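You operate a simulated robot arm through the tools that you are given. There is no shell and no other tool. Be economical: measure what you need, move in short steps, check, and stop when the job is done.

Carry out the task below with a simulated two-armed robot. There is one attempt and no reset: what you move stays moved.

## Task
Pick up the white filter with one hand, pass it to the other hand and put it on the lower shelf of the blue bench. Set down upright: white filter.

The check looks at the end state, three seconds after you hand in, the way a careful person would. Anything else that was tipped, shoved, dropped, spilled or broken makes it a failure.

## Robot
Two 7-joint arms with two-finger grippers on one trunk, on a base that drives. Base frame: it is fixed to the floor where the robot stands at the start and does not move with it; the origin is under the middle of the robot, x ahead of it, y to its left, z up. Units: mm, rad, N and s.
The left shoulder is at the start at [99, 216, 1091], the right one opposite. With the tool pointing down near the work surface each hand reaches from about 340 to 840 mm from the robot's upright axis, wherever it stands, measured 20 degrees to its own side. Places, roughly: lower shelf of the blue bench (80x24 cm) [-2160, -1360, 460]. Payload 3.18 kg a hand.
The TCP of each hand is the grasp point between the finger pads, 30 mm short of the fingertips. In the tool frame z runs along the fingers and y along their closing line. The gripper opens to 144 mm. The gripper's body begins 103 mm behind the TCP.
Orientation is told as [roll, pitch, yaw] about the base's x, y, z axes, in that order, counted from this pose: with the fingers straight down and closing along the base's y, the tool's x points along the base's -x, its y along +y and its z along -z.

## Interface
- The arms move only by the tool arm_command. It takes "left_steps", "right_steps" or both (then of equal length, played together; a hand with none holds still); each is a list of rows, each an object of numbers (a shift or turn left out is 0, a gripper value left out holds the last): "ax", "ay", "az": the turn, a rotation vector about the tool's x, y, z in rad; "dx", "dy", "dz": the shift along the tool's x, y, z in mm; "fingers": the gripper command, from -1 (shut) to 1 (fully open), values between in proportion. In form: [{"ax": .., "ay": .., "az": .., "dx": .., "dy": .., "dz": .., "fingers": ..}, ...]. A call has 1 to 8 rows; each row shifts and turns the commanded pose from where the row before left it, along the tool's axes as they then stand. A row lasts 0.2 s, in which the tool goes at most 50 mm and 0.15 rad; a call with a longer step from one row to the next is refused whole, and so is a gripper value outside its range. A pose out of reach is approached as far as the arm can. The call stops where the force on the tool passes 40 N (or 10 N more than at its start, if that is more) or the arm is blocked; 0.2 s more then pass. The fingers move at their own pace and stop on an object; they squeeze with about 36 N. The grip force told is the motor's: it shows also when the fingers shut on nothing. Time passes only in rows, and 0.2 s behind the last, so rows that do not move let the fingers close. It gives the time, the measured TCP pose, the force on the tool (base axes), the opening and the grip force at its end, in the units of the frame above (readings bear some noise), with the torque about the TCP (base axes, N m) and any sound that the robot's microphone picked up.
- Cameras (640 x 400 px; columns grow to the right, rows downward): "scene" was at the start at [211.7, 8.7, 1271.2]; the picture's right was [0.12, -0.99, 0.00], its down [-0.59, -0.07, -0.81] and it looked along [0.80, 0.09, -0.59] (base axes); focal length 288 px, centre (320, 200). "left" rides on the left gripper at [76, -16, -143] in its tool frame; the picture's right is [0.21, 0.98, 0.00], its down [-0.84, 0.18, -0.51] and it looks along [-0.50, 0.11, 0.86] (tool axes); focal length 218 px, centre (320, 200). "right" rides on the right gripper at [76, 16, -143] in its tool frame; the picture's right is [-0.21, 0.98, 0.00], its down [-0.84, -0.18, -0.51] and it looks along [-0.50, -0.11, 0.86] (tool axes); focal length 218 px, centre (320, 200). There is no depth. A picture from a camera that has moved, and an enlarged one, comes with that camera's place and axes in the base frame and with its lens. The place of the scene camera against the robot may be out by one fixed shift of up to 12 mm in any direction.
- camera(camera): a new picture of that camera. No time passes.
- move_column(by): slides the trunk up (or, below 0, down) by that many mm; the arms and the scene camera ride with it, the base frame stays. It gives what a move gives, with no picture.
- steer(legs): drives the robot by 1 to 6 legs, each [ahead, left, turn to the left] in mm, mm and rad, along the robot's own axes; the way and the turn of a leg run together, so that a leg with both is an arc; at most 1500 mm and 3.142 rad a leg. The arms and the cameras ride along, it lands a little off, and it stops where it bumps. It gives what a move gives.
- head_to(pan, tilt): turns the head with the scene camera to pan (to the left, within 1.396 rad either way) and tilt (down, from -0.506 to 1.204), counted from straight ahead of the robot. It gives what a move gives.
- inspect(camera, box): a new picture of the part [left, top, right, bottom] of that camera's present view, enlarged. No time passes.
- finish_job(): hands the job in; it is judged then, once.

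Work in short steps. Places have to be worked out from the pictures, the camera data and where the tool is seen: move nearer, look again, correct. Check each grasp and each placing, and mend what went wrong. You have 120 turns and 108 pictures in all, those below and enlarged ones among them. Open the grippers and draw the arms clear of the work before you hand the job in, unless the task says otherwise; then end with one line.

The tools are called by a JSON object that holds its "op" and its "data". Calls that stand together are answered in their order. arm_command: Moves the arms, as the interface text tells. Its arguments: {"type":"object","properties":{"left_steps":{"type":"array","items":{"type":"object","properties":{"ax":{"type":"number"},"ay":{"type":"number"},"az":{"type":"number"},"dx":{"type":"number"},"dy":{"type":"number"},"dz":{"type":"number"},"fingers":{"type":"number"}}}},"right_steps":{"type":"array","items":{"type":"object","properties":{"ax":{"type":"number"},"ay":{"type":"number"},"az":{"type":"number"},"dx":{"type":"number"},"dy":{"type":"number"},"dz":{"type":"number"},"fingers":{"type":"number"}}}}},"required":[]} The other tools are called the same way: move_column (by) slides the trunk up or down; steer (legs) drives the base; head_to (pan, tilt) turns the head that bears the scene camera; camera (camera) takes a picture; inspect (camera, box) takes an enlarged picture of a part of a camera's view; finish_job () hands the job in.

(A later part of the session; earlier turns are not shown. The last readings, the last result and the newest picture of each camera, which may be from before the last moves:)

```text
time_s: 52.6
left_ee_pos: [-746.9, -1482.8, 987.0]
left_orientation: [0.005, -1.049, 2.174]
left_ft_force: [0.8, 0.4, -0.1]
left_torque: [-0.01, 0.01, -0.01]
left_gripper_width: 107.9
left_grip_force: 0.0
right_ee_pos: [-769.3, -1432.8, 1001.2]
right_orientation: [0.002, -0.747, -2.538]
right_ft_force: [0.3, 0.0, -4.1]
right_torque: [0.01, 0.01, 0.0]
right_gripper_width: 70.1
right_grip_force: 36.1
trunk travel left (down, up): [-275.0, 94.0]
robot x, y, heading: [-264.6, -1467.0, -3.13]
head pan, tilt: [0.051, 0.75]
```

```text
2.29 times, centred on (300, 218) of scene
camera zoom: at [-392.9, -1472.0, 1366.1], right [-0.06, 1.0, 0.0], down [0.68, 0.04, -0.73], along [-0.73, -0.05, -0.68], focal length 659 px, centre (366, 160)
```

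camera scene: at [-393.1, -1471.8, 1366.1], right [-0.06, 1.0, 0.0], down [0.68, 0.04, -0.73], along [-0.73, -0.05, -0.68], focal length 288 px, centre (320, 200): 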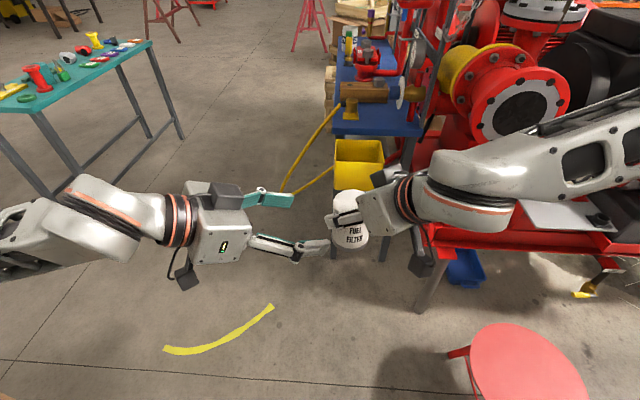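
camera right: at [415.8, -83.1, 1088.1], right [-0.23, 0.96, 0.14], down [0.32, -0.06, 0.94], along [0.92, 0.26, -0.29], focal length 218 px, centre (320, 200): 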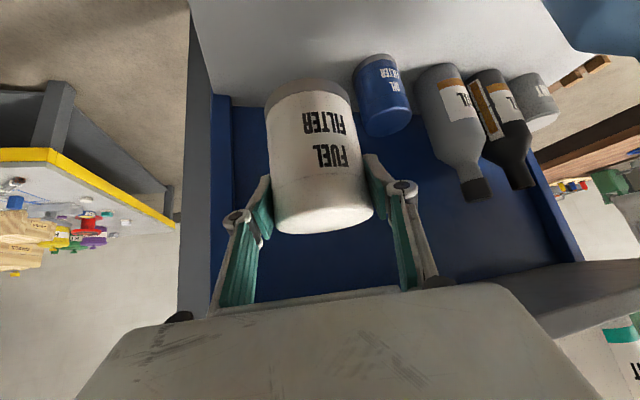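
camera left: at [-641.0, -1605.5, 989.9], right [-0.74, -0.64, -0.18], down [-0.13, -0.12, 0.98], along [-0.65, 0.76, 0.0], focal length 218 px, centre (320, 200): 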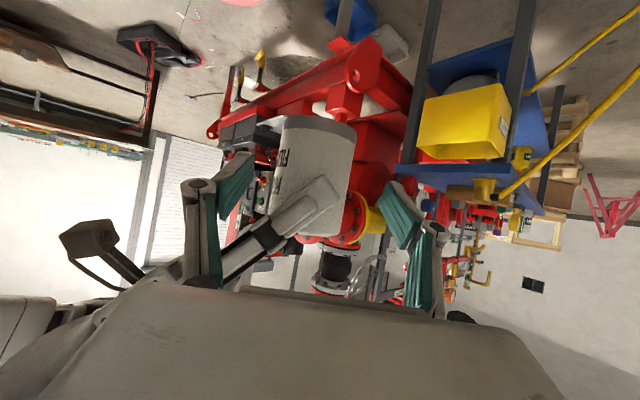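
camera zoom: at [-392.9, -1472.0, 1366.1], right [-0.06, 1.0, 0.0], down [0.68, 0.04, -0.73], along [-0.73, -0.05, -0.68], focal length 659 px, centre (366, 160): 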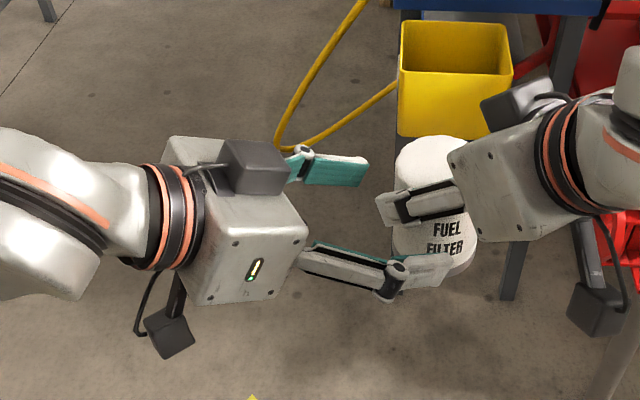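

The prediction matches: the left fingers straddle the filter below the right fingers. I'll advance the last ~60 mm.

{"op": "arm_command", "data": {"left_steps": [{"dy": -4, "dz": 20}, {"dz": 22}, {"dz": 19}, {}]}}

{"op": "camera", "data": {"camera": "left"}}

{"op": "inspect", "data": {"camera": "scene", "box": [160, 130, 440, 305]}}

```text
time_s: 53.6
left_ee_pos: [-776.9, -1435.7, 955.5]
left_orientation: [0.006, -1.049, 2.174]
left_ft_force: [-0.5, 0.6, 0.2]
left_torque: [0.03, 0.02, 0.02]
left_gripper_width: 107.9
left_grip_force: 0.0
right_ee_pos: [-769.6, -1433.4, 1000.3]
right_orientation: [0.004, -0.749, -2.54]
right_ft_force: [-0.4, -0.4, -2.8]
right_torque: [0.01, -0.01, 0.0]
right_gripper_width: 70.2
right_grip_force: 35.7
trunk travel left (down, up): [-275.0, 94.0]
robot x, y, heading: [-265.6, -1465.5, -3.129]
head pan, tilt: [0.051, 0.75]
```

```text
73 pictures are left
camera left: at [-670.5, -1558.9, 957.9], right [-0.74, -0.64, -0.18], down [-0.13, -0.12, 0.98], along [-0.65, 0.76, 0.0], focal length 218 px, centre (320, 200)
```

left: 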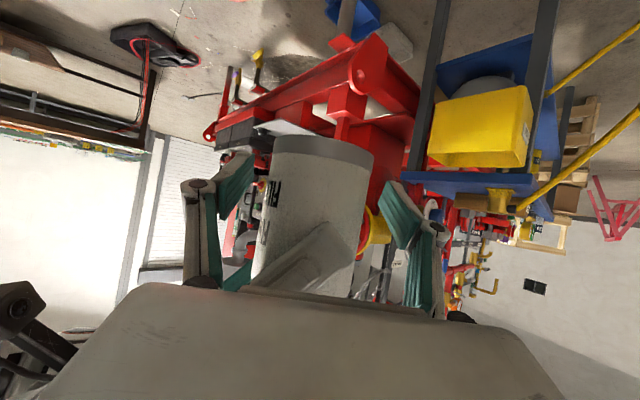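

```text
2.29 times, centred on (300, 218) of scene
camera zoom: at [-393.0, -1472.0, 1366.1], right [-0.06, 1.0, 0.0], down [0.68, 0.04, -0.73], along [-0.73, -0.05, -0.68], focal length 659 px, centre (366, 160)
```

zoom: 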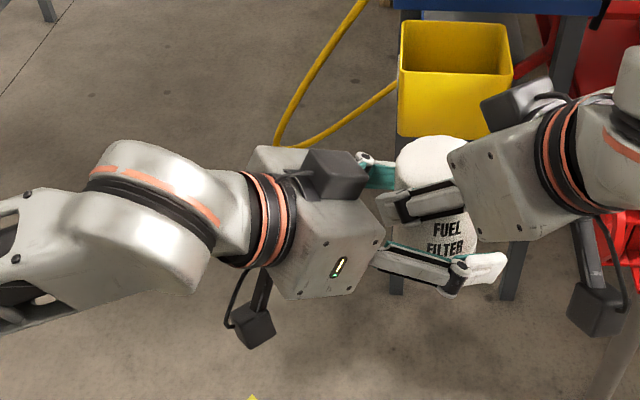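

The filter is centred between the left pads, about 35 mm above its bottom. I'll close the left hand.

{"op": "arm_command", "data": {"left_steps": [{"fingers": -1}, {}, {}, {}]}}

{"op": "camera", "data": {"camera": "left"}}

```text
time_s: 54.6
left_ee_pos: [-773.2, -1434.0, 955.1]
left_orientation: [0.003, -1.049, 2.174]
left_ft_force: [13.2, 6.8, 3.1]
left_torque: [-0.07, 0.02, 0.11]
left_gripper_width: 69.5
left_grip_force: 36.2
right_ee_pos: [-769.9, -1433.3, 999.2]
right_orientation: [0.002, -0.75, -2.537]
right_ft_force: [-12.5, -6.0, -6.9]
right_torque: [-0.22, 0.53, -0.1]
right_gripper_width: 70.5
right_grip_force: 36.2
trunk travel left (down, up): [-275.0, 94.0]
robot x, y, heading: [-268.4, -1461.3, -3.129]
head pan, tilt: [0.051, 0.75]
```

```text
71 pictures are left
camera left: at [-669.7, -1558.2, 958.3], right [-0.75, -0.64, -0.18], down [-0.14, -0.12, 0.98], along [-0.65, 0.76, 0.0], focal length 218 px, centre (320, 200)
```

left: 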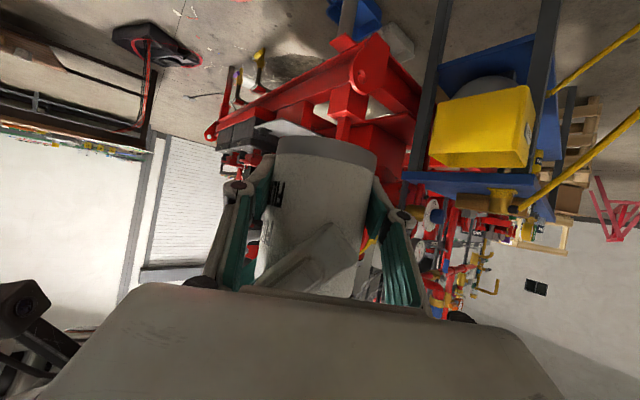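

Both hands hold it, with only about 14 N of strain between them. I'll open the right hand and withdraw it along its own axis.

{"op": "arm_command", "data": {"right_steps": [{"fingers": 0.35}, {}, {"dz": -20}, {"dz": -35}, {"dz": -40}, {}]}}

{"op": "camera", "data": {"camera": "scene"}}

{"op": "camera", "data": {"camera": "left"}}

```text
time_s: 56.0
left_ee_pos: [-776.1, -1435.9, 954.7]
left_orientation: [0.005, -1.049, 2.175]
left_ft_force: [0.0, -0.4, 0.2]
left_torque: [0.03, -0.02, 0.0]
left_gripper_width: 69.5
left_grip_force: 35.7
right_ee_pos: [-720.5, -1393.2, 1072.7]
right_orientation: [0.001, -0.75, -2.539]
right_ft_force: [0.0, 0.4, -0.3]
right_torque: [0.01, 0.0, 0.01]
right_gripper_width: 97.3
right_grip_force: 0.0
trunk travel left (down, up): [-275.0, 94.0]
robot x, y, heading: [-266.8, -1464.7, -3.124]
head pan, tilt: [0.051, 0.75]
```

```text
70 pictures are left
camera scene: at [-393.7, -1472.1, 1365.9], right [-0.06, 1.0, 0.0], down [0.68, 0.04, -0.73], along [-0.73, -0.05, -0.68], focal length 288 px, centre (320, 200)
```

scene: 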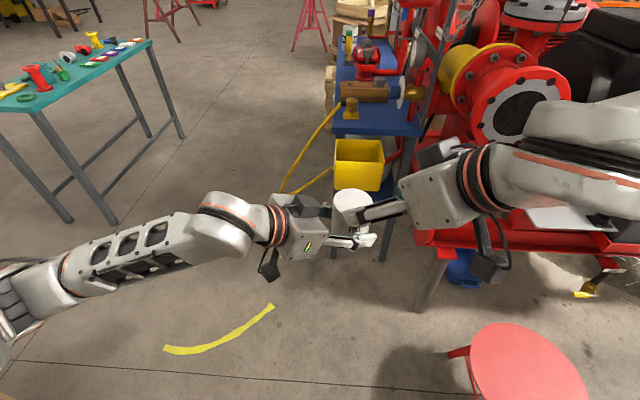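

```text
69 pictures are left
camera left: at [-671.0, -1559.2, 957.7], right [-0.74, -0.64, -0.18], down [-0.13, -0.12, 0.98], along [-0.65, 0.76, 0.0], focal length 218 px, centre (320, 200)
```

left: 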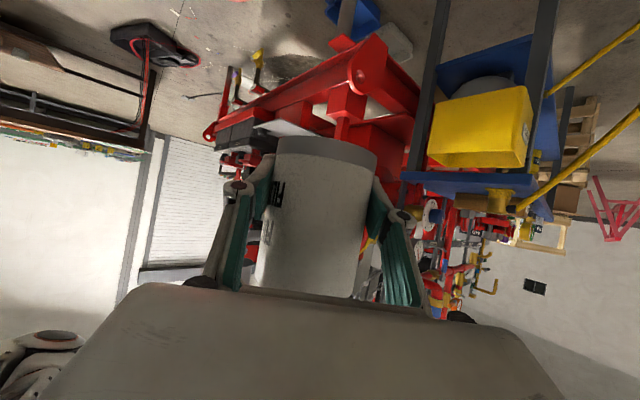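

The left hand holds it alone. I'll withdraw the right hand further and straighten the left's reading with a small lift.

{"op": "arm_command", "data": {"right_steps": [{"dz": -30}, {"dy": -20, "dx": -20}, {"dy": -30, "dx": -20}, {"dy": -30}, {}], "left_steps": [{}, {}, {"dz": 20}, {"dz": 20}, {}]}}

{"op": "inspect", "data": {"camera": "scene", "box": [200, 110, 520, 310]}}

```text
time_s: 57.2
left_ee_pos: [-797.6, -1408.6, 935.6]
left_orientation: [0.005, -1.049, 2.173]
left_ft_force: [0.5, 0.1, -0.5]
left_torque: [0.03, 0.0, 0.0]
left_gripper_width: 69.4
left_grip_force: 35.7
right_ee_pos: [-774.6, -1337.1, 1121.7]
right_orientation: [0.002, -0.749, -2.539]
right_ft_force: [0.0, -0.4, 0.3]
right_torque: [0.03, 0.01, 0.0]
right_gripper_width: 97.4
right_grip_force: 0.1
right hand out of reach, approached as far as the arm can: row 1
trunk travel left (down, up): [-275.0, 94.0]
robot x, y, heading: [-267.2, -1462.6, -3.124]
head pan, tilt: [0.051, 0.75]
```

```text
2.00 times, centred on (360, 210) of scene
camera zoom: at [-392.9, -1472.6, 1366.1], right [-0.07, 1.0, 0.0], down [0.68, 0.04, -0.73], along [-0.73, -0.05, -0.68], focal length 576 px, centre (240, 180)
```

zoom: 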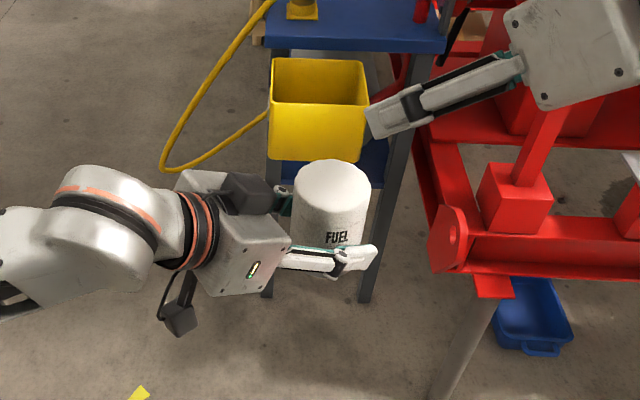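

The filter is securely in the left hand. Now I'll drive to the bench's open side: strafe left to y≈-2200, then go ahead partway and look.

{"op": "steer", "data": {"legs": [[0, 740, 0], [1000, 0, 0]]}}

{"op": "head_to", "data": {"pan": -0.5, "tilt": 0.5}}

{"op": "camera", "data": {"camera": "scene"}}

{"op": "head_to", "data": {"pan": 0.2, "tilt": 0.6}}

{"op": "camera", "data": {"camera": "scene"}}

```text
time_s: 69.0
left_ee_pos: [-1764.2, -2211.4, 935.8]
left_orientation: [0.004, -1.049, 2.189]
left_ft_force: [-1.0, -0.3, 0.1]
left_torque: [-0.03, -0.01, 0.02]
left_gripper_width: 69.6
left_grip_force: 35.5
right_ee_pos: [-1743.2, -2139.4, 1120.8]
right_orientation: [0.0, -0.75, -2.522]
right_ft_force: [-0.3, -0.1, -0.5]
right_torque: [-0.03, 0.01, 0.02]
right_gripper_width: 97.4
right_grip_force: 0.0
trunk travel left (down, up): [-275.0, 94.0]
robot x, y, heading: [-1229.5, -2260.5, -3.116]
head pan, tilt: [0.051, 0.75]
```

```text
time_s: 70.0
left_ee_pos: [-1764.6, -2210.8, 935.2]
left_orientation: [0.006, -1.048, 2.191]
left_ft_force: [-0.1, -0.2, -0.3]
left_torque: [-0.01, -0.03, 0.02]
left_gripper_width: 69.3
left_grip_force: 35.8
right_ee_pos: [-1742.1, -2138.3, 1120.5]
right_orientation: [0.002, -0.75, -2.52]
right_ft_force: [0.1, -0.1, -0.1]
right_torque: [0.0, 0.0, 0.0]
right_gripper_width: 97.0
right_grip_force: 0.0
trunk travel left (down, up): [-275.0, 94.0]
robot x, y, heading: [-1233.7, -2256.3, -3.11]
head pan, tilt: [-0.499, 0.499]
```

```text
67 pictures are left
camera scene: at [-1357.5, -2219.7, 1388.0], right [0.45, 0.89, 0.0], down [0.43, -0.22, -0.88], along [-0.78, 0.4, -0.48], focal length 288 px, centre (320, 200)
```

scene: 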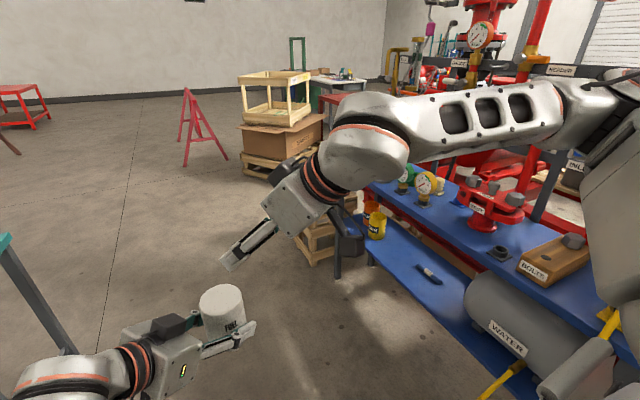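

```text
time_s: 71.0
left_ee_pos: [-1763.2, -2211.1, 935.9]
left_orientation: [0.004, -1.05, 2.19]
left_ft_force: [-0.4, 0.1, -0.1]
left_torque: [0.02, -0.01, 0.0]
left_gripper_width: 69.6
left_grip_force: 36.2
right_ee_pos: [-1742.2, -2139.3, 1118.9]
right_orientation: [0.002, -0.75, -2.523]
right_ft_force: [0.7, 0.2, 0.0]
right_torque: [0.0, 0.04, 0.01]
right_gripper_width: 97.3
right_grip_force: 0.1
trunk travel left (down, up): [-275.0, 94.0]
robot x, y, heading: [-1227.8, -2255.9, -3.109]
head pan, tilt: [0.201, 0.6]
```

```text
66 pictures are left
camera scene: at [-1362.3, -2280.9, 1378.9], right [-0.23, 0.97, 0.0], down [0.55, 0.13, -0.83], along [-0.8, -0.19, -0.56], focal length 288 px, centre (320, 200)
```

scene: 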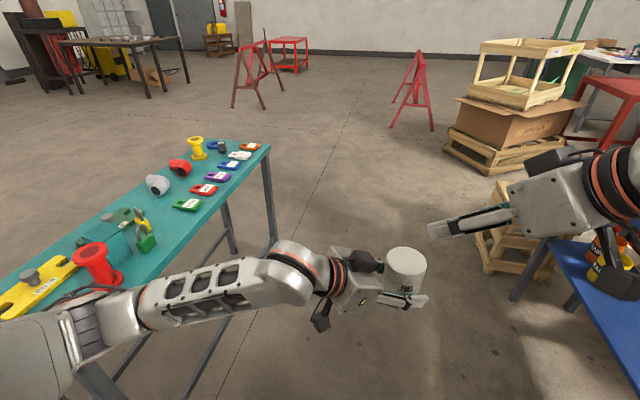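

The lower shelf has a clear spot around (-2190, -1415), between the yellow can and the black marker. The teal table's edge is at y≈-2700. I'll drive to x≈-2140 and turn to face the bench.

{"op": "steer", "data": {"legs": [[0, -70, 0], [910, 0, 0], [0, 0, -1.58]]}}

{"op": "head_to", "data": {"pan": 0, "tilt": 0.75}}

{"op": "camera", "data": {"camera": "scene"}}

```text
time_s: 80.5
left_ee_pos: [-2051.7, -1692.1, 935.4]
left_orientation: [0.005, -1.049, 0.593]
left_ft_force: [0.6, -0.2, -0.5]
left_torque: [-0.01, 0.01, 0.01]
left_gripper_width: 69.6
left_grip_force: 36.0
right_ee_pos: [-1981.9, -1715.3, 1120.5]
right_orientation: [0.002, -0.751, 2.163]
right_ft_force: [-0.6, 0.0, 1.0]
right_torque: [0.01, 0.02, -0.01]
right_gripper_width: 97.1
right_grip_force: 0.0
trunk travel left (down, up): [-275.0, 94.0]
robot x, y, heading: [-2109.8, -2220.9, 1.57]
head pan, tilt: [0.201, 0.6]
```

```text
time_s: 81.2
left_ee_pos: [-2052.8, -1690.3, 935.6]
left_orientation: [0.005, -1.048, 0.591]
left_ft_force: [-1.2, -0.7, 0.4]
left_torque: [0.01, -0.01, -0.01]
left_gripper_width: 69.3
left_grip_force: 36.1
right_ee_pos: [-1982.0, -1714.6, 1119.9]
right_orientation: [0.002, -0.75, 2.161]
right_ft_force: [0.1, 0.2, 0.3]
right_torque: [-0.03, -0.02, 0.0]
right_gripper_width: 97.1
right_grip_force: 0.1
trunk travel left (down, up): [-275.0, 94.0]
robot x, y, heading: [-2116.2, -2220.9, 1.574]
head pan, tilt: [0.0, 0.75]
```

```text
65 pictures are left
camera scene: at [-2108.1, -2089.3, 1366.1], right [1.0, 0.0, 0.0], down [0.0, -0.68, -0.73], along [0.0, 0.73, -0.68], focal length 288 px, centre (320, 200)
```

scene: 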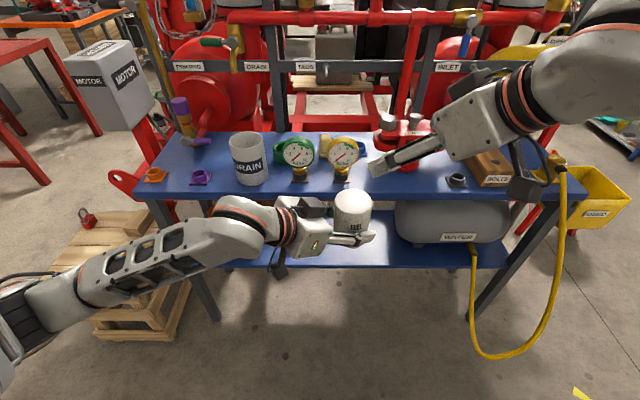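

I'm well placed: the bench top is at z≈809 and the shelf front edge at y≈-1483. I'll lower the trunk for the placement and for a view of the lower shelf.

{"op": "move_column", "data": {"by": -250}}

{"op": "head_to", "data": {"pan": 0, "tilt": 0.5}}

{"op": "camera", "data": {"camera": "scene"}}

{"op": "camera", "data": {"camera": "left"}}

```text
time_s: 83.8
left_ee_pos: [-2053.6, -1691.3, 686.1]
left_orientation: [0.009, -1.05, 0.59]
left_ft_force: [-1.1, 0.0, -3.0]
left_torque: [0.1, 0.13, -0.04]
left_gripper_width: 69.6
left_grip_force: 36.4
right_ee_pos: [-1980.2, -1712.6, 691.3]
right_orientation: [0.273, -0.335, 2.018]
right_ft_force: [0.4, 0.4, 3.4]
right_torque: [-0.06, 0.13, 0.02]
right_gripper_width: 107.0
right_grip_force: 1.1
trunk travel left (down, up): [-25.0, 344.0]
robot x, y, heading: [-2112.1, -2222.0, 1.576]
head pan, tilt: [0.0, 0.75]
```

```text
time_s: 84.6
left_ee_pos: [-2053.3, -1691.2, 685.0]
left_orientation: [0.005, -1.051, 0.591]
left_ft_force: [-3.1, 1.4, -1.5]
left_torque: [0.06, 0.04, -0.07]
left_gripper_width: 69.5
left_grip_force: 36.2
right_ee_pos: [-1981.2, -1711.1, 689.2]
right_orientation: [0.274, -0.333, 2.019]
right_ft_force: [2.6, -1.9, 0.8]
right_torque: [0.01, 0.06, 0.09]
right_gripper_width: 105.5
right_grip_force: 0.1
trunk travel left (down, up): [-25.0, 344.0]
robot x, y, heading: [-2113.4, -2218.9, 1.571]
head pan, tilt: [0.0, 0.499]
```

```text
64 pictures are left
camera scene: at [-2108.8, -1859.9, 1094.7], right [1.0, 0.0, 0.0], down [0.0, -0.48, -0.88], along [0.0, 0.88, -0.48], focal length 288 px, centre (320, 200)
```

scene: 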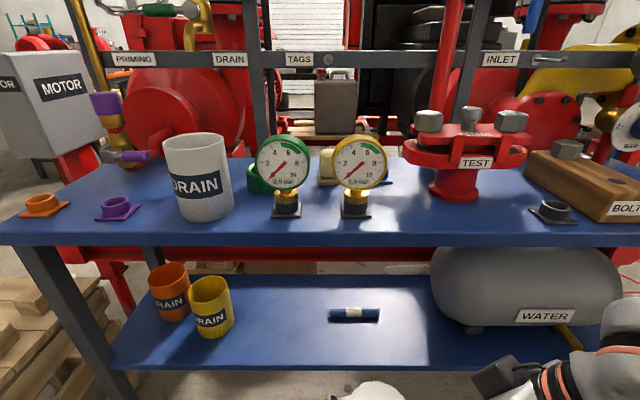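

```text
63 pictures are left
camera left: at [-2178.2, -1795.4, 688.2], right [-0.64, 0.75, -0.18], down [-0.12, 0.14, 0.98], along [0.76, 0.65, 0.0], focal length 218 px, centre (320, 200)
```

left: 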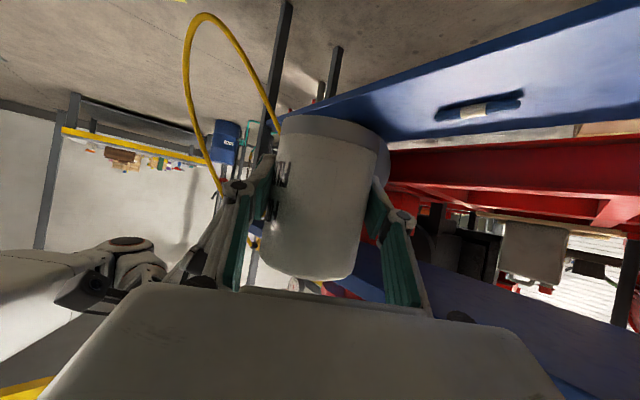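

The right hand ended up oddly low and close to the left hand. I'll look before moving anything.

{"op": "head_to", "data": {"pan": 0, "tilt": 1.15}}

{"op": "camera", "data": {"camera": "scene"}}

{"op": "camera", "data": {"camera": "right"}}

```text
time_s: 85.6
left_ee_pos: [-2052.1, -1691.9, 685.4]
left_orientation: [0.005, -1.046, 0.591]
left_ft_force: [-1.9, 0.2, -1.7]
left_torque: [0.03, 0.04, -0.08]
left_gripper_width: 69.6
left_grip_force: 35.8
right_ee_pos: [-1982.2, -1710.0, 690.9]
right_orientation: [0.274, -0.336, 2.019]
right_ft_force: [2.1, -0.5, 1.9]
right_torque: [0.0, 0.06, 0.03]
right_gripper_width: 105.5
right_grip_force: 0.8
trunk travel left (down, up): [-25.0, 344.0]
robot x, y, heading: [-2113.3, -2226.4, 1.573]
head pan, tilt: [0.0, 1.15]
```

```text
62 pictures are left
camera scene: at [-2108.7, -1891.3, 1044.0], right [1.0, 0.0, 0.0], down [0.0, -0.91, -0.41], along [0.0, 0.41, -0.91], focal length 288 px, centre (320, 200)
```

scene: 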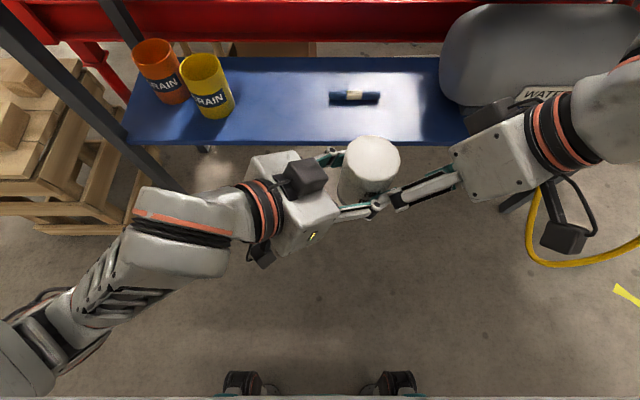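

```text
61 pictures are left
camera right: at [-1911.0, -1809.6, 797.6], right [-0.9, -0.31, 0.32], down [0.0, 0.72, 0.69], along [-0.44, 0.62, -0.65], focal length 218 px, centre (320, 200)
```

right: 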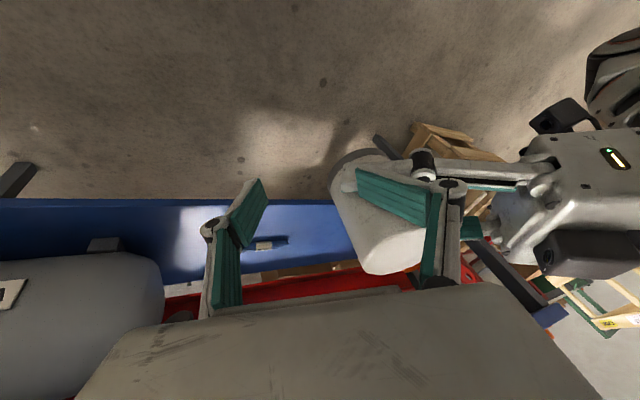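

One right finger is lightly touching the left fingertip. I'll back the right hand out along its own axis, up and away.

{"op": "arm_command", "data": {"right_steps": [{"dz": -15}, {"dz": -25, "dy": -5}, {"dz": -30, "dy": -15}, {}]}}

{"op": "camera", "data": {"camera": "scene"}}

{"op": "camera", "data": {"camera": "left"}}

```text
time_s: 86.6
left_ee_pos: [-2052.5, -1691.1, 685.2]
left_orientation: [0.005, -1.049, 0.592]
left_ft_force: [-0.1, 0.3, -0.9]
left_torque: [0.02, 0.01, 0.01]
left_gripper_width: 69.7
left_grip_force: 36.0
right_ee_pos: [-1937.8, -1707.7, 749.0]
right_orientation: [0.273, -0.335, 2.018]
right_ft_force: [-0.2, -0.3, -1.6]
right_torque: [-0.01, 0.0, -0.01]
right_gripper_width: 97.1
right_grip_force: 0.0
right hand out of reach, approached as far as the arm can: row 2
trunk travel left (down, up): [-25.0, 344.0]
robot x, y, heading: [-2115.6, -2222.2, 1.573]
head pan, tilt: [0.0, 1.15]
```

```text
60 pictures are left
camera scene: at [-2108.6, -1891.3, 1043.9], right [1.0, 0.0, 0.0], down [0.0, -0.91, -0.41], along [0.0, 0.41, -0.91], focal length 288 px, centre (320, 200)
```

scene: 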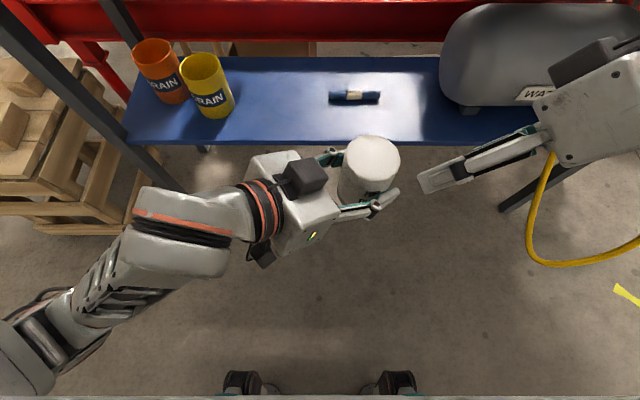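

```text
59 pictures are left
camera left: at [-2178.1, -1795.6, 688.0], right [-0.64, 0.75, -0.18], down [-0.12, 0.14, 0.98], along [0.76, 0.65, 0.0], focal length 218 px, centre (320, 200)
```

left: 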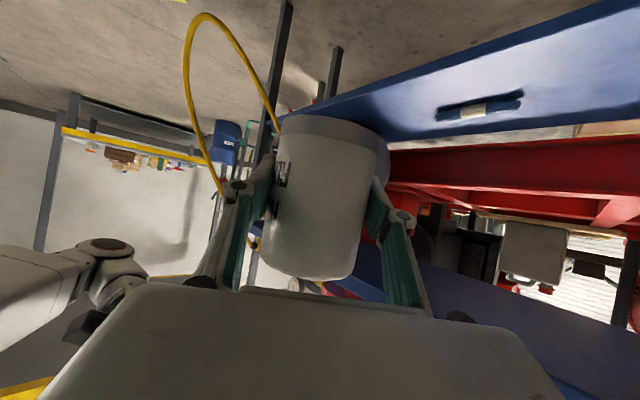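

The hands are apart, but the filter looks to have slid down in the left grip a bit. I'll zoom in to check it is still upright.

{"op": "inspect", "data": {"camera": "left", "box": [220, 90, 440, 300]}}

{"op": "inspect", "data": {"camera": "scene", "box": [230, 110, 470, 260]}}

```text
1.90 times, centred on (330, 195) of left
camera zoom: at [-2178.1, -1795.6, 688.0], right [-0.64, 0.75, -0.18], down [-0.12, 0.14, 0.98], along [0.76, 0.65, 0.0], focal length 416 px, centre (301, 210)
```

zoom: 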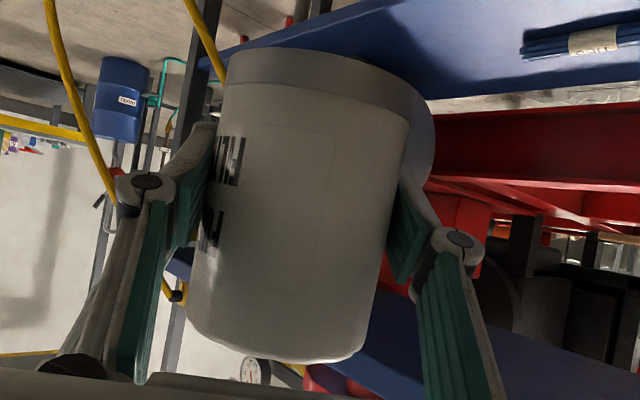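

```text
2.67 times, centred on (350, 185) of scene
camera zoom: at [-2108.6, -1891.3, 1043.9], right [1.0, 0.0, 0.0], down [0.0, -0.91, -0.41], along [0.0, 0.41, -0.91], focal length 769 px, centre (240, 240)
```

zoom: 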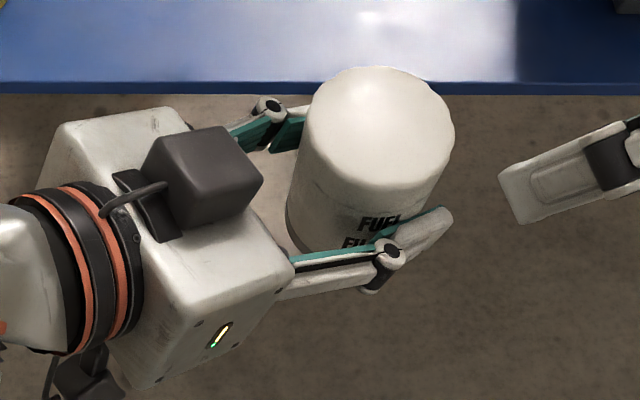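

The filter slid about 9 mm in the grip but is firmly held and essentially upright. I'll yaw the left hand toward the bench while moving it toward x≈-2200, away from the right hand.

{"op": "arm_command", "data": {"left_steps": [{"ax": -0.121, "az": -0.07}, {"ax": -0.121, "az": -0.07}, {"ax": -0.121, "az": -0.07}, {"dx": 10, "dy": 32, "dz": -17}, {"dx": 10, "dy": 32, "dz": -17}, {"dx": 10, "dy": 32, "dz": -17}, {"dx": 10, "dy": 32, "dz": -17}, {}]}}

{"op": "camera", "data": {"camera": "scene"}}

```text
time_s: 87.6
left_ee_pos: [-2114.7, -1683.9, 651.5]
left_orientation: [0.258, -0.984, 0.794]
left_ft_force: [0.4, 0.2, -0.7]
left_torque: [0.01, 0.01, 0.06]
left_gripper_width: 69.5
left_grip_force: 36.1
right_ee_pos: [-1936.6, -1708.2, 747.5]
right_orientation: [0.275, -0.332, 2.018]
right_ft_force: [1.2, -0.3, -0.8]
right_torque: [0.01, 0.11, 0.04]
right_gripper_width: 96.8
right_grip_force: 0.1
trunk travel left (down, up): [-25.0, 344.0]
robot x, y, heading: [-2115.9, -2220.0, 1.573]
head pan, tilt: [0.0, 1.15]
stopped in row 4 (left hand): the arm was blocked; the commanded pose is now the measured one
```

```text
56 pictures are left
camera scene: at [-2107.1, -1891.7, 1043.2], right [1.0, 0.0, 0.0], down [0.0, -0.91, -0.41], along [0.0, 0.41, -0.91], focal length 288 px, centre (320, 200)
```

scene: 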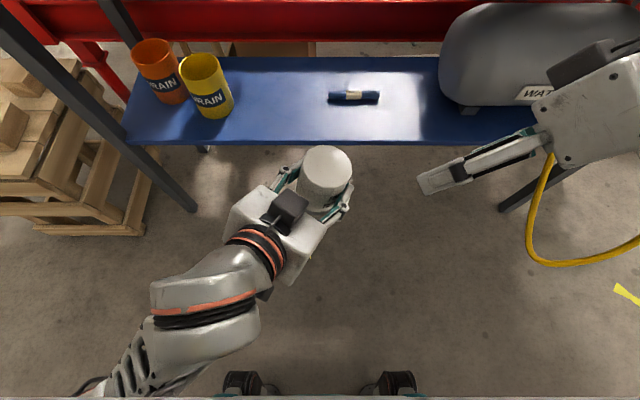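

The left arm is cramped because the trunk leans forward when lowered. I'll raise the trunk 100 mm to give the arms room.

{"op": "move_column", "data": {"by": 100}}

{"op": "camera", "data": {"camera": "scene"}}

```text
time_s: 88.9
left_ee_pos: [-2128.4, -1679.4, 743.7]
left_orientation: [0.288, -0.964, 0.785]
left_ft_force: [-0.1, 1.0, 0.6]
left_torque: [-0.03, 0.0, -0.01]
left_gripper_width: 69.3
left_grip_force: 35.8
right_ee_pos: [-1936.8, -1707.4, 846.5]
right_orientation: [0.276, -0.331, 2.016]
right_ft_force: [0.9, 0.9, -0.7]
right_torque: [-0.03, 0.01, 0.03]
right_gripper_width: 97.0
right_grip_force: 0.0
trunk travel left (down, up): [-125.0, 244.0]
robot x, y, heading: [-2115.6, -2222.8, 1.577]
head pan, tilt: [0.0, 1.15]
```

```text
55 pictures are left
camera scene: at [-2108.2, -1991.3, 1173.7], right [1.0, 0.0, 0.0], down [0.0, -0.91, -0.41], along [0.0, 0.41, -0.91], focal length 288 px, centre (320, 200)
```

scene: 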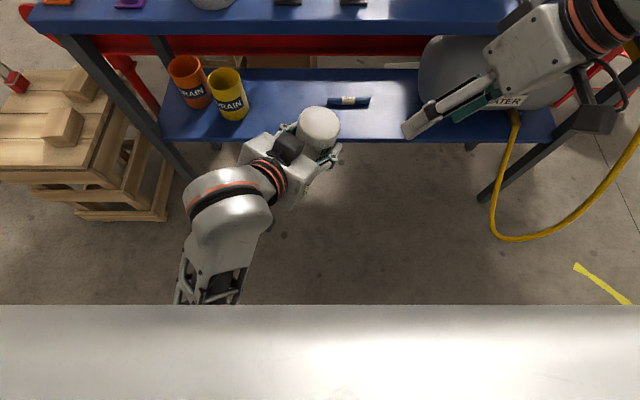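

I have more room now. The left hand ended up rolled, so the filter is tilted about 10°. I'll move it forward-left and rotate it to face the bench, 30° down with the filter upright.

{"op": "arm_command", "data": {"left_steps": [{"dy": 40, "dz": 12}, {"dy": 40, "dz": 12}, {"ax": -0.0953, "ay": -0.005, "az": -0.106}, {"ax": -0.0953, "ay": -0.005, "az": -0.106}, {"ax": -0.0953, "ay": -0.005, "az": -0.106}, {"ax": -0.0953, "ay": -0.005, "az": -0.106}, {}]}}

{"op": "camera", "data": {"camera": "scene"}}

{"op": "camera", "data": {"camera": "left"}}

```text
time_s: 90.2
left_ee_pos: [-2312.2, -1613.7, 694.1]
left_orientation: [0.365, -0.947, 1.272]
left_ft_force: [-0.4, 0.8, 0.5]
left_torque: [-0.02, -0.02, -0.06]
left_gripper_width: 69.2
left_grip_force: 36.7
right_ee_pos: [-1938.3, -1707.3, 849.5]
right_orientation: [0.273, -0.333, 2.017]
right_ft_force: [-0.4, 0.6, -0.2]
right_torque: [-0.04, -0.03, 0.01]
right_gripper_width: 97.1
right_grip_force: 0.0
trunk travel left (down, up): [-125.0, 244.0]
robot x, y, heading: [-2115.7, -2217.9, 1.574]
head pan, tilt: [0.0, 1.15]
stopped in row 6 (left hand): the arm was blocked; the commanded pose is now the measured one
```

```text
54 pictures are left
camera scene: at [-2108.7, -1992.7, 1174.5], right [1.0, 0.0, 0.0], down [0.0, -0.91, -0.41], along [0.0, 0.41, -0.91], focal length 288 px, centre (320, 200)
```

scene: 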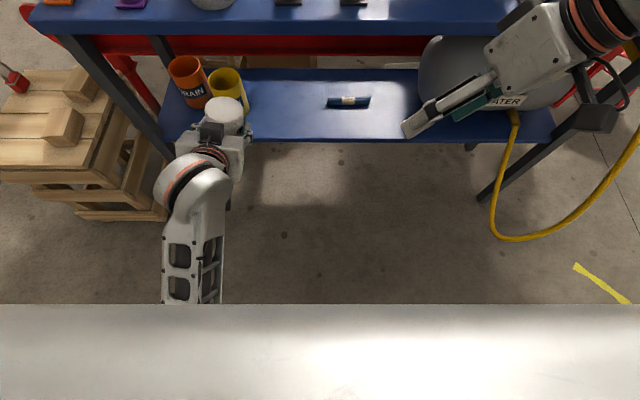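

```text
53 pictures are left
camera left: at [-2293.3, -1774.2, 704.6], right [-0.99, -0.12, 0.03], down [0.03, 0.05, 1.0], along [-0.12, 0.99, -0.04], focal length 218 px, centre (320, 200)
```

left: 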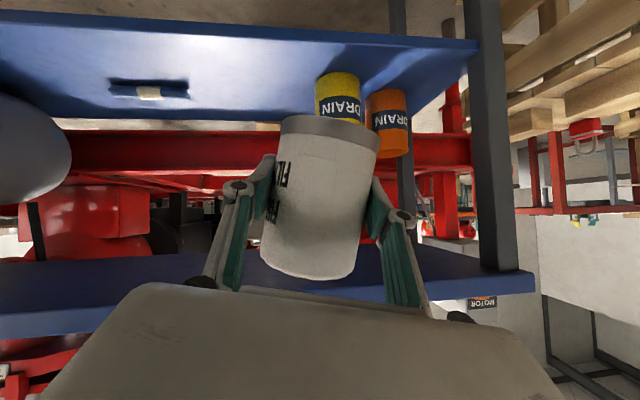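

The arm drifted to x≈-2312 at a joint limit, but nothing was touched and the orientation is close to target. I'll try the small remaining rotation here.

{"op": "arm_command", "data": {"left_steps": [{"ax": 0.056, "ay": -0.035, "az": -0.088}, {"ax": 0.056, "ay": -0.035, "az": -0.088}, {}]}}

```text
time_s: 91.0
left_ee_pos: [-2308.3, -1613.5, 696.0]
left_orientation: [-0.019, -1.054, 1.584]
left_ft_force: [0.0, 0.3, -0.7]
left_torque: [-0.02, 0.04, 0.01]
left_gripper_width: 69.3
left_grip_force: 35.8
right_ee_pos: [-1937.8, -1707.9, 847.8]
right_orientation: [0.274, -0.334, 2.017]
right_ft_force: [1.1, 0.8, 0.4]
right_torque: [-0.04, 0.03, -0.01]
right_gripper_width: 97.5
right_grip_force: 0.1
trunk travel left (down, up): [-125.0, 244.0]
robot x, y, heading: [-2115.8, -2223.6, 1.573]
head pan, tilt: [0.0, 1.15]
```

The orientation is now right (30° down, facing the bench, filter upright). I'll shift to x≈-2200 and lower to shelf level while still in front of the bench.

{"op": "arm_command", "data": {"left_steps": [{"dy": -36}, {"dy": -36}, {"dy": -36}, {"dx": 30, "dz": 17}, {"dx": 30, "dz": 17}, {"dx": 30, "dz": 17}, {}]}}

{"op": "camera", "data": {"camera": "left"}}

{"op": "camera", "data": {"camera": "scene"}}

```text
time_s: 91.7
left_ee_pos: [-2347.6, -1618.0, 644.3]
left_orientation: [0.334, -0.98, 1.414]
left_ft_force: [0.9, 1.0, 0.5]
left_torque: [-0.03, 0.02, 0.0]
left_gripper_width: 69.6
left_grip_force: 36.3
right_ee_pos: [-1939.5, -1706.3, 849.0]
right_orientation: [0.274, -0.333, 2.019]
right_ft_force: [0.3, -0.4, 0.6]
right_torque: [0.0, -0.01, 0.0]
right_gripper_width: 97.2
right_grip_force: 0.0
trunk travel left (down, up): [-125.0, 244.0]
robot x, y, heading: [-2113.8, -2217.1, 1.576]
head pan, tilt: [0.0, 1.15]
stopped in row 3 (left hand): the arm was blocked; the commanded pose is now the measured one
```

```text
52 pictures are left
camera left: at [-2310.1, -1775.9, 651.2], right [-0.97, -0.23, 0.01], down [0.0, 0.02, 1.0], along [-0.23, 0.97, -0.02], focal length 218 px, centre (320, 200)
```

left: 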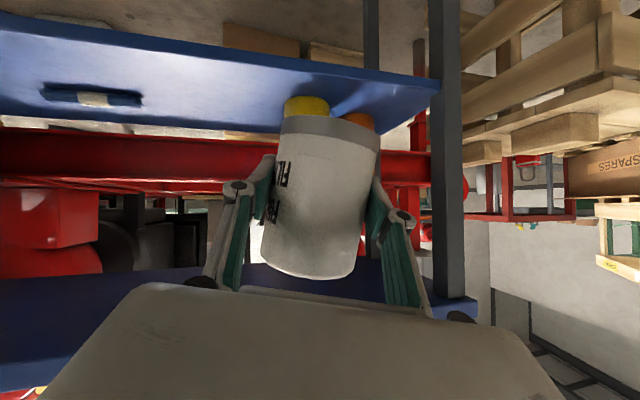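

```text
51 pictures are left
camera scene: at [-2109.0, -1992.8, 1174.5], right [1.0, 0.0, 0.0], down [0.0, -0.91, -0.41], along [0.0, 0.41, -0.91], focal length 288 px, centre (320, 200)
```

scene: 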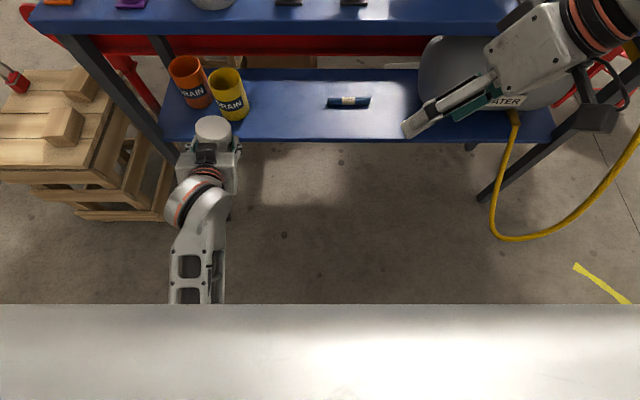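

Moving inward runs into an arm limit, so I'll keep the hand at this lateral offset. First I'll correct the roll, then shift the base sideways.

{"op": "arm_command", "data": {"left_steps": [{"ax": 0.1, "ay": -0.027, "az": -0.047}, {"ax": 0.1, "ay": -0.027, "az": -0.047}, {}]}}

{"op": "steer", "data": {"legs": [[0, -150, 0]]}}

{"op": "camera", "data": {"camera": "scene"}}

```text
time_s: 92.5
left_ee_pos: [-2344.5, -1616.5, 646.6]
left_orientation: [-0.018, -1.052, 1.584]
left_ft_force: [0.6, 0.1, -0.1]
left_torque: [-0.02, 0.0, 0.0]
left_gripper_width: 69.4
left_grip_force: 35.7
right_ee_pos: [-1937.4, -1708.0, 849.5]
right_orientation: [0.274, -0.333, 2.018]
right_ft_force: [0.7, 0.5, 0.4]
right_torque: [0.0, -0.03, -0.01]
right_gripper_width: 97.2
right_grip_force: 0.0
trunk travel left (down, up): [-125.0, 244.0]
robot x, y, heading: [-2113.4, -2221.5, 1.571]
head pan, tilt: [0.0, 1.15]
```

```text
time_s: 94.5
left_ee_pos: [-2193.2, -1615.8, 646.0]
left_orientation: [-0.014, -1.053, 1.579]
left_ft_force: [-0.2, 1.1, 0.3]
left_torque: [0.0, 0.0, 0.0]
left_gripper_width: 69.6
left_grip_force: 36.1
right_ee_pos: [-1789.3, -1708.5, 850.6]
right_orientation: [0.273, -0.335, 2.016]
right_ft_force: [1.4, -0.4, 0.4]
right_torque: [-0.01, 0.0, 0.01]
right_gripper_width: 96.9
right_grip_force: 0.1
trunk travel left (down, up): [-125.0, 244.0]
robot x, y, heading: [-1965.2, -2225.1, 1.572]
head pan, tilt: [0.0, 1.15]
```

```text
50 pictures are left
camera scene: at [-1959.4, -1992.5, 1174.5], right [1.0, 0.0, 0.0], down [0.0, -0.91, -0.41], along [0.0, 0.41, -0.91], focal length 288 px, centre (320, 200)
```

scene: 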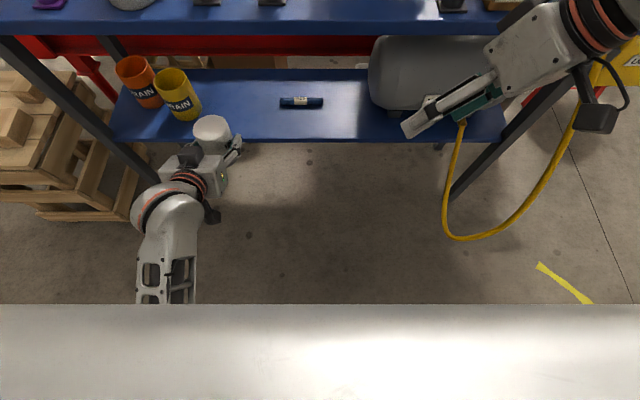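

The hand is now at x≈-2193. I'll lower it in front of the shelf in small steps.

{"op": "arm_command", "data": {"left_steps": [{"dx": 26, "dz": 15}, {"dx": 26, "dz": 15}, {}]}}

```text
time_s: 95.3
left_ee_pos: [-2191.8, -1616.0, 584.6]
left_orientation: [-0.014, -1.051, 1.578]
left_ft_force: [0.3, -0.4, -0.6]
left_torque: [0.0, 0.0, -0.03]
left_gripper_width: 69.5
left_grip_force: 36.4
right_ee_pos: [-1788.5, -1708.6, 849.7]
right_orientation: [0.273, -0.333, 2.017]
right_ft_force: [0.2, 0.3, 0.0]
right_torque: [0.04, -0.01, -0.01]
right_gripper_width: 97.2
right_grip_force: 0.1
trunk travel left (down, up): [-125.0, 244.0]
robot x, y, heading: [-1972.9, -2223.5, 1.575]
head pan, tilt: [0.0, 1.15]
```

That worked. I'll lower 45 mm more and take pictures to measure the shelf height.

{"op": "arm_command", "data": {"left_steps": [{"dx": 20, "dz": 11}, {"dx": 19, "dz": 11}, {}]}}

{"op": "camera", "data": {"camera": "left"}}

{"op": "inspect", "data": {"camera": "scene", "box": [90, 50, 330, 230]}}

```text
time_s: 96.1
left_ee_pos: [-2190.5, -1617.8, 542.2]
left_orientation: [-0.013, -1.052, 1.581]
left_ft_force: [0.5, -0.8, 0.4]
left_torque: [-0.01, 0.02, 0.0]
left_gripper_width: 69.3
left_grip_force: 36.0
right_ee_pos: [-1789.0, -1709.3, 848.4]
right_orientation: [0.275, -0.334, 2.017]
right_ft_force: [0.8, -0.1, -0.6]
right_torque: [-0.01, -0.01, 0.04]
right_gripper_width: 97.3
right_grip_force: 0.0
trunk travel left (down, up): [-125.0, 244.0]
robot x, y, heading: [-1970.0, -2222.2, 1.567]
head pan, tilt: [0.0, 1.15]
```

```text
49 pictures are left
camera left: at [-2175.3, -1779.1, 543.9], right [-0.98, -0.1, -0.19], down [-0.19, -0.02, 0.98], along [-0.1, 0.99, 0.0], focal length 218 px, centre (320, 200)
```

left: 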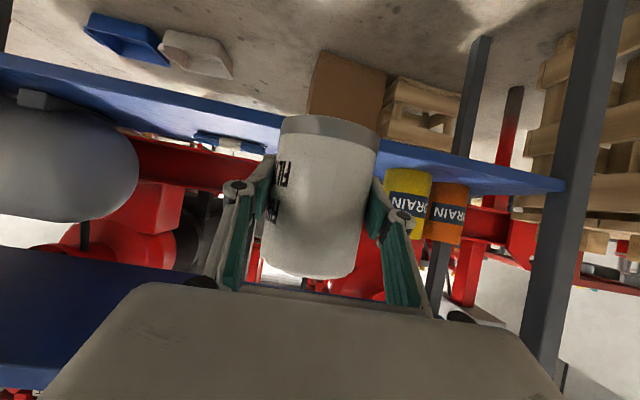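

```text
2.22 times, centred on (210, 140) of scene
camera zoom: at [-1959.6, -1992.6, 1174.6], right [1.0, 0.0, 0.0], down [0.0, -0.91, -0.41], along [0.0, 0.41, -0.91], focal length 641 px, centre (564, 333)
```

zoom: 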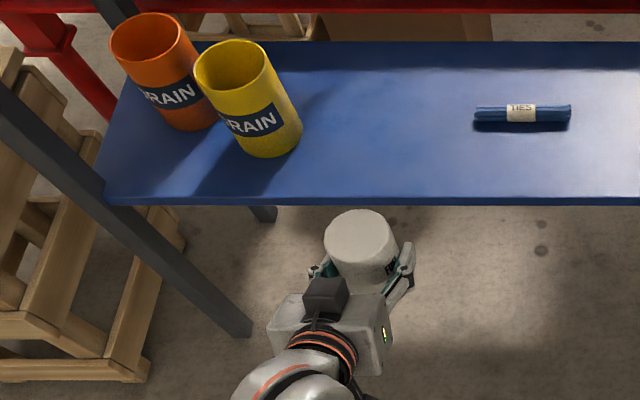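

The filter lines up between the yellow can and the ties. Its bottom is at about z 498 and the shelf at about 460–475. I'll move it forward over the shelf.

{"op": "arm_command", "data": {"left_steps": [{"dx": -20, "dz": 34.7}, {"dx": -20, "dz": 34.7}, {"dx": -20, "dz": 34.7}, {}]}}

{"op": "camera", "data": {"camera": "left"}}

{"op": "inspect", "data": {"camera": "scene", "box": [90, 50, 330, 230]}}

```text
time_s: 97.1
left_ee_pos: [-2194.4, -1497.8, 542.8]
left_orientation: [-0.013, -1.051, 1.58]
left_ft_force: [0.5, 0.1, 0.0]
left_torque: [-0.01, -0.01, 0.0]
left_gripper_width: 69.6
left_grip_force: 35.7
right_ee_pos: [-1788.4, -1706.9, 850.2]
right_orientation: [0.276, -0.333, 2.016]
right_ft_force: [0.4, 0.6, -0.1]
right_torque: [0.02, 0.04, 0.02]
right_gripper_width: 97.5
right_grip_force: 0.1
trunk travel left (down, up): [-125.0, 244.0]
robot x, y, heading: [-1965.4, -2218.7, 1.574]
head pan, tilt: [0.0, 1.15]
```

```text
47 pictures are left
camera left: at [-2179.1, -1659.3, 544.5], right [-0.98, -0.1, -0.19], down [-0.19, -0.02, 0.98], along [-0.1, 0.99, 0.0], focal length 218 px, centre (320, 200)
```

left: 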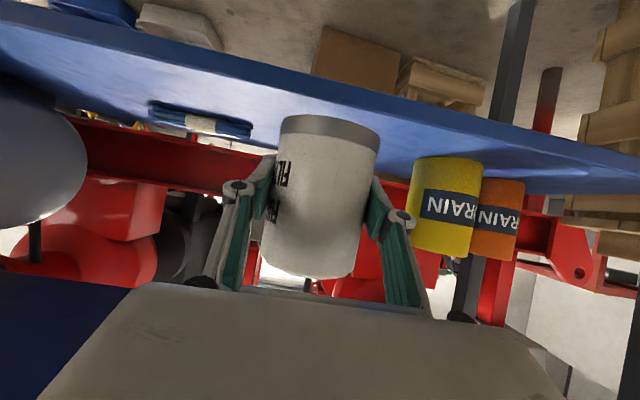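

```text
2.22 times, centred on (210, 140) of scene
camera zoom: at [-1959.6, -1992.4, 1174.5], right [1.0, 0.0, 0.0], down [0.0, -0.91, -0.41], along [0.0, 0.41, -0.91], focal length 641 px, centre (564, 333)
```

zoom: 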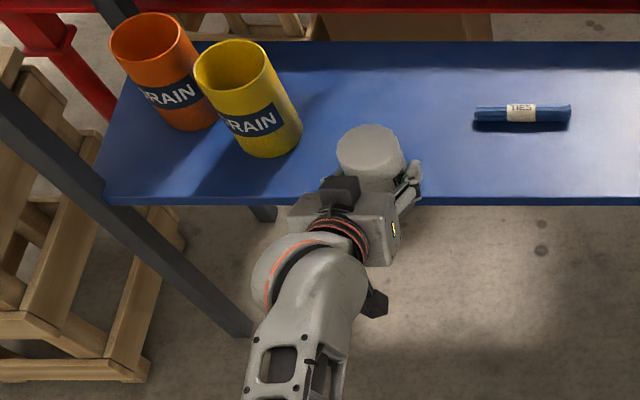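

It's clear of everything, so another 80 mm inward.

{"op": "arm_command", "data": {"left_steps": [{"dx": -20, "dz": 34.7}, {"dx": -20, "dz": 34.7}, {}]}}

{"op": "camera", "data": {"camera": "left"}}

{"op": "inspect", "data": {"camera": "scene", "box": [90, 50, 330, 230]}}

```text
time_s: 97.9
left_ee_pos: [-2192.6, -1418.0, 542.3]
left_orientation: [-0.013, -1.049, 1.582]
left_ft_force: [0.7, 0.7, -0.3]
left_torque: [-0.03, -0.01, -0.02]
left_gripper_width: 69.6
left_grip_force: 36.2
right_ee_pos: [-1788.9, -1707.8, 849.5]
right_orientation: [0.274, -0.332, 2.015]
right_ft_force: [-0.9, 0.9, 0.7]
right_torque: [-0.02, -0.02, 0.02]
right_gripper_width: 97.2
right_grip_force: 0.1
trunk travel left (down, up): [-125.0, 244.0]
robot x, y, heading: [-1966.4, -2220.8, 1.57]
head pan, tilt: [0.0, 1.15]
```

```text
45 pictures are left
camera left: at [-2177.9, -1579.2, 545.2], right [-0.98, -0.1, -0.19], down [-0.19, -0.02, 0.98], along [-0.1, 0.99, 0.0], focal length 218 px, centre (320, 200)
```

left: 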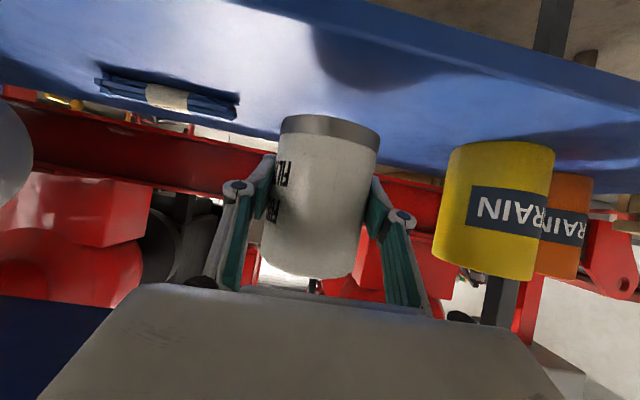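

```text
2.22 times, centred on (210, 140) of scene
camera zoom: at [-1959.7, -1992.3, 1174.5], right [1.0, 0.0, 0.0], down [0.0, -0.91, -0.41], along [0.0, 0.41, -0.91], focal length 641 px, centre (564, 333)
```

zoom: 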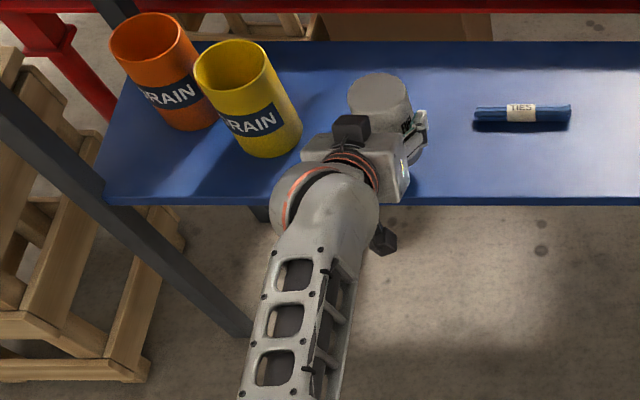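

The filter is over a clear spot on the shelf. I'll lower it gently and watch for contact force.

{"op": "arm_command", "data": {"left_steps": [{"dx": 6, "dz": 3.5}, {"dx": 6, "dz": 3.5}, {"dx": 6, "dz": 3.5}, {}]}}

{"op": "camera", "data": {"camera": "left"}}

```text
time_s: 98.9
left_ee_pos: [-2193.3, -1417.4, 522.1]
left_orientation: [-0.015, -1.054, 1.579]
left_ft_force: [0.3, 0.3, -0.2]
left_torque: [-0.02, -0.01, 0.05]
left_gripper_width: 69.6
left_grip_force: 35.6
right_ee_pos: [-1787.9, -1707.6, 848.3]
right_orientation: [0.274, -0.333, 2.015]
right_ft_force: [-0.7, 0.1, 0.7]
right_torque: [0.02, 0.0, -0.01]
right_gripper_width: 97.1
right_grip_force: 0.0
trunk travel left (down, up): [-125.0, 244.0]
robot x, y, heading: [-1966.3, -2223.4, 1.572]
head pan, tilt: [0.0, 1.15]
```

```text
43 pictures are left
camera left: at [-2177.3, -1578.5, 524.7], right [-0.98, -0.1, -0.19], down [-0.19, -0.02, 0.98], along [-0.1, 0.99, 0.0], focal length 218 px, centre (320, 200)
```

left: 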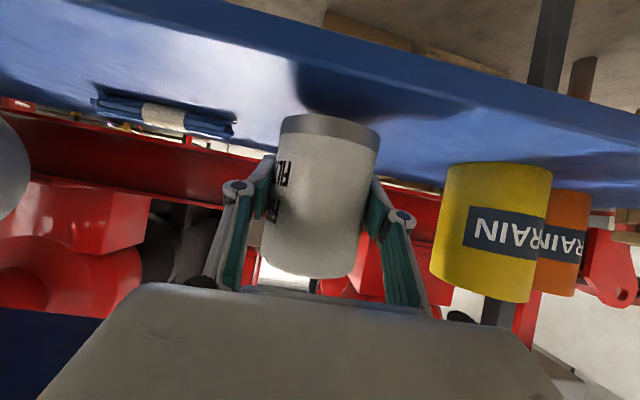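

From the yellow can's base, the shelf is at z≈460, leaving roughly 18 mm. I'll continue in fine steps.

{"op": "arm_command", "data": {"left_steps": [{"dx": 3.9, "dz": 2.2}, {"dx": 3.9, "dz": 2.2}, {"dx": 3.5, "dz": 2}, {}]}}

```text
time_s: 99.9
left_ee_pos: [-2192.9, -1415.8, 508.9]
left_orientation: [-0.014, -1.051, 1.58]
left_ft_force: [-0.2, 0.1, 0.1]
left_torque: [0.02, -0.02, 0.05]
left_gripper_width: 69.3
left_grip_force: 35.9
right_ee_pos: [-1787.4, -1707.0, 849.3]
right_orientation: [0.273, -0.333, 2.015]
right_ft_force: [0.3, 0.1, 0.6]
right_torque: [-0.02, -0.02, 0.02]
right_gripper_width: 97.0
right_grip_force: 0.1
trunk travel left (down, up): [-125.0, 244.0]
robot x, y, heading: [-1964.9, -2217.9, 1.57]
head pan, tilt: [0.0, 1.15]
```

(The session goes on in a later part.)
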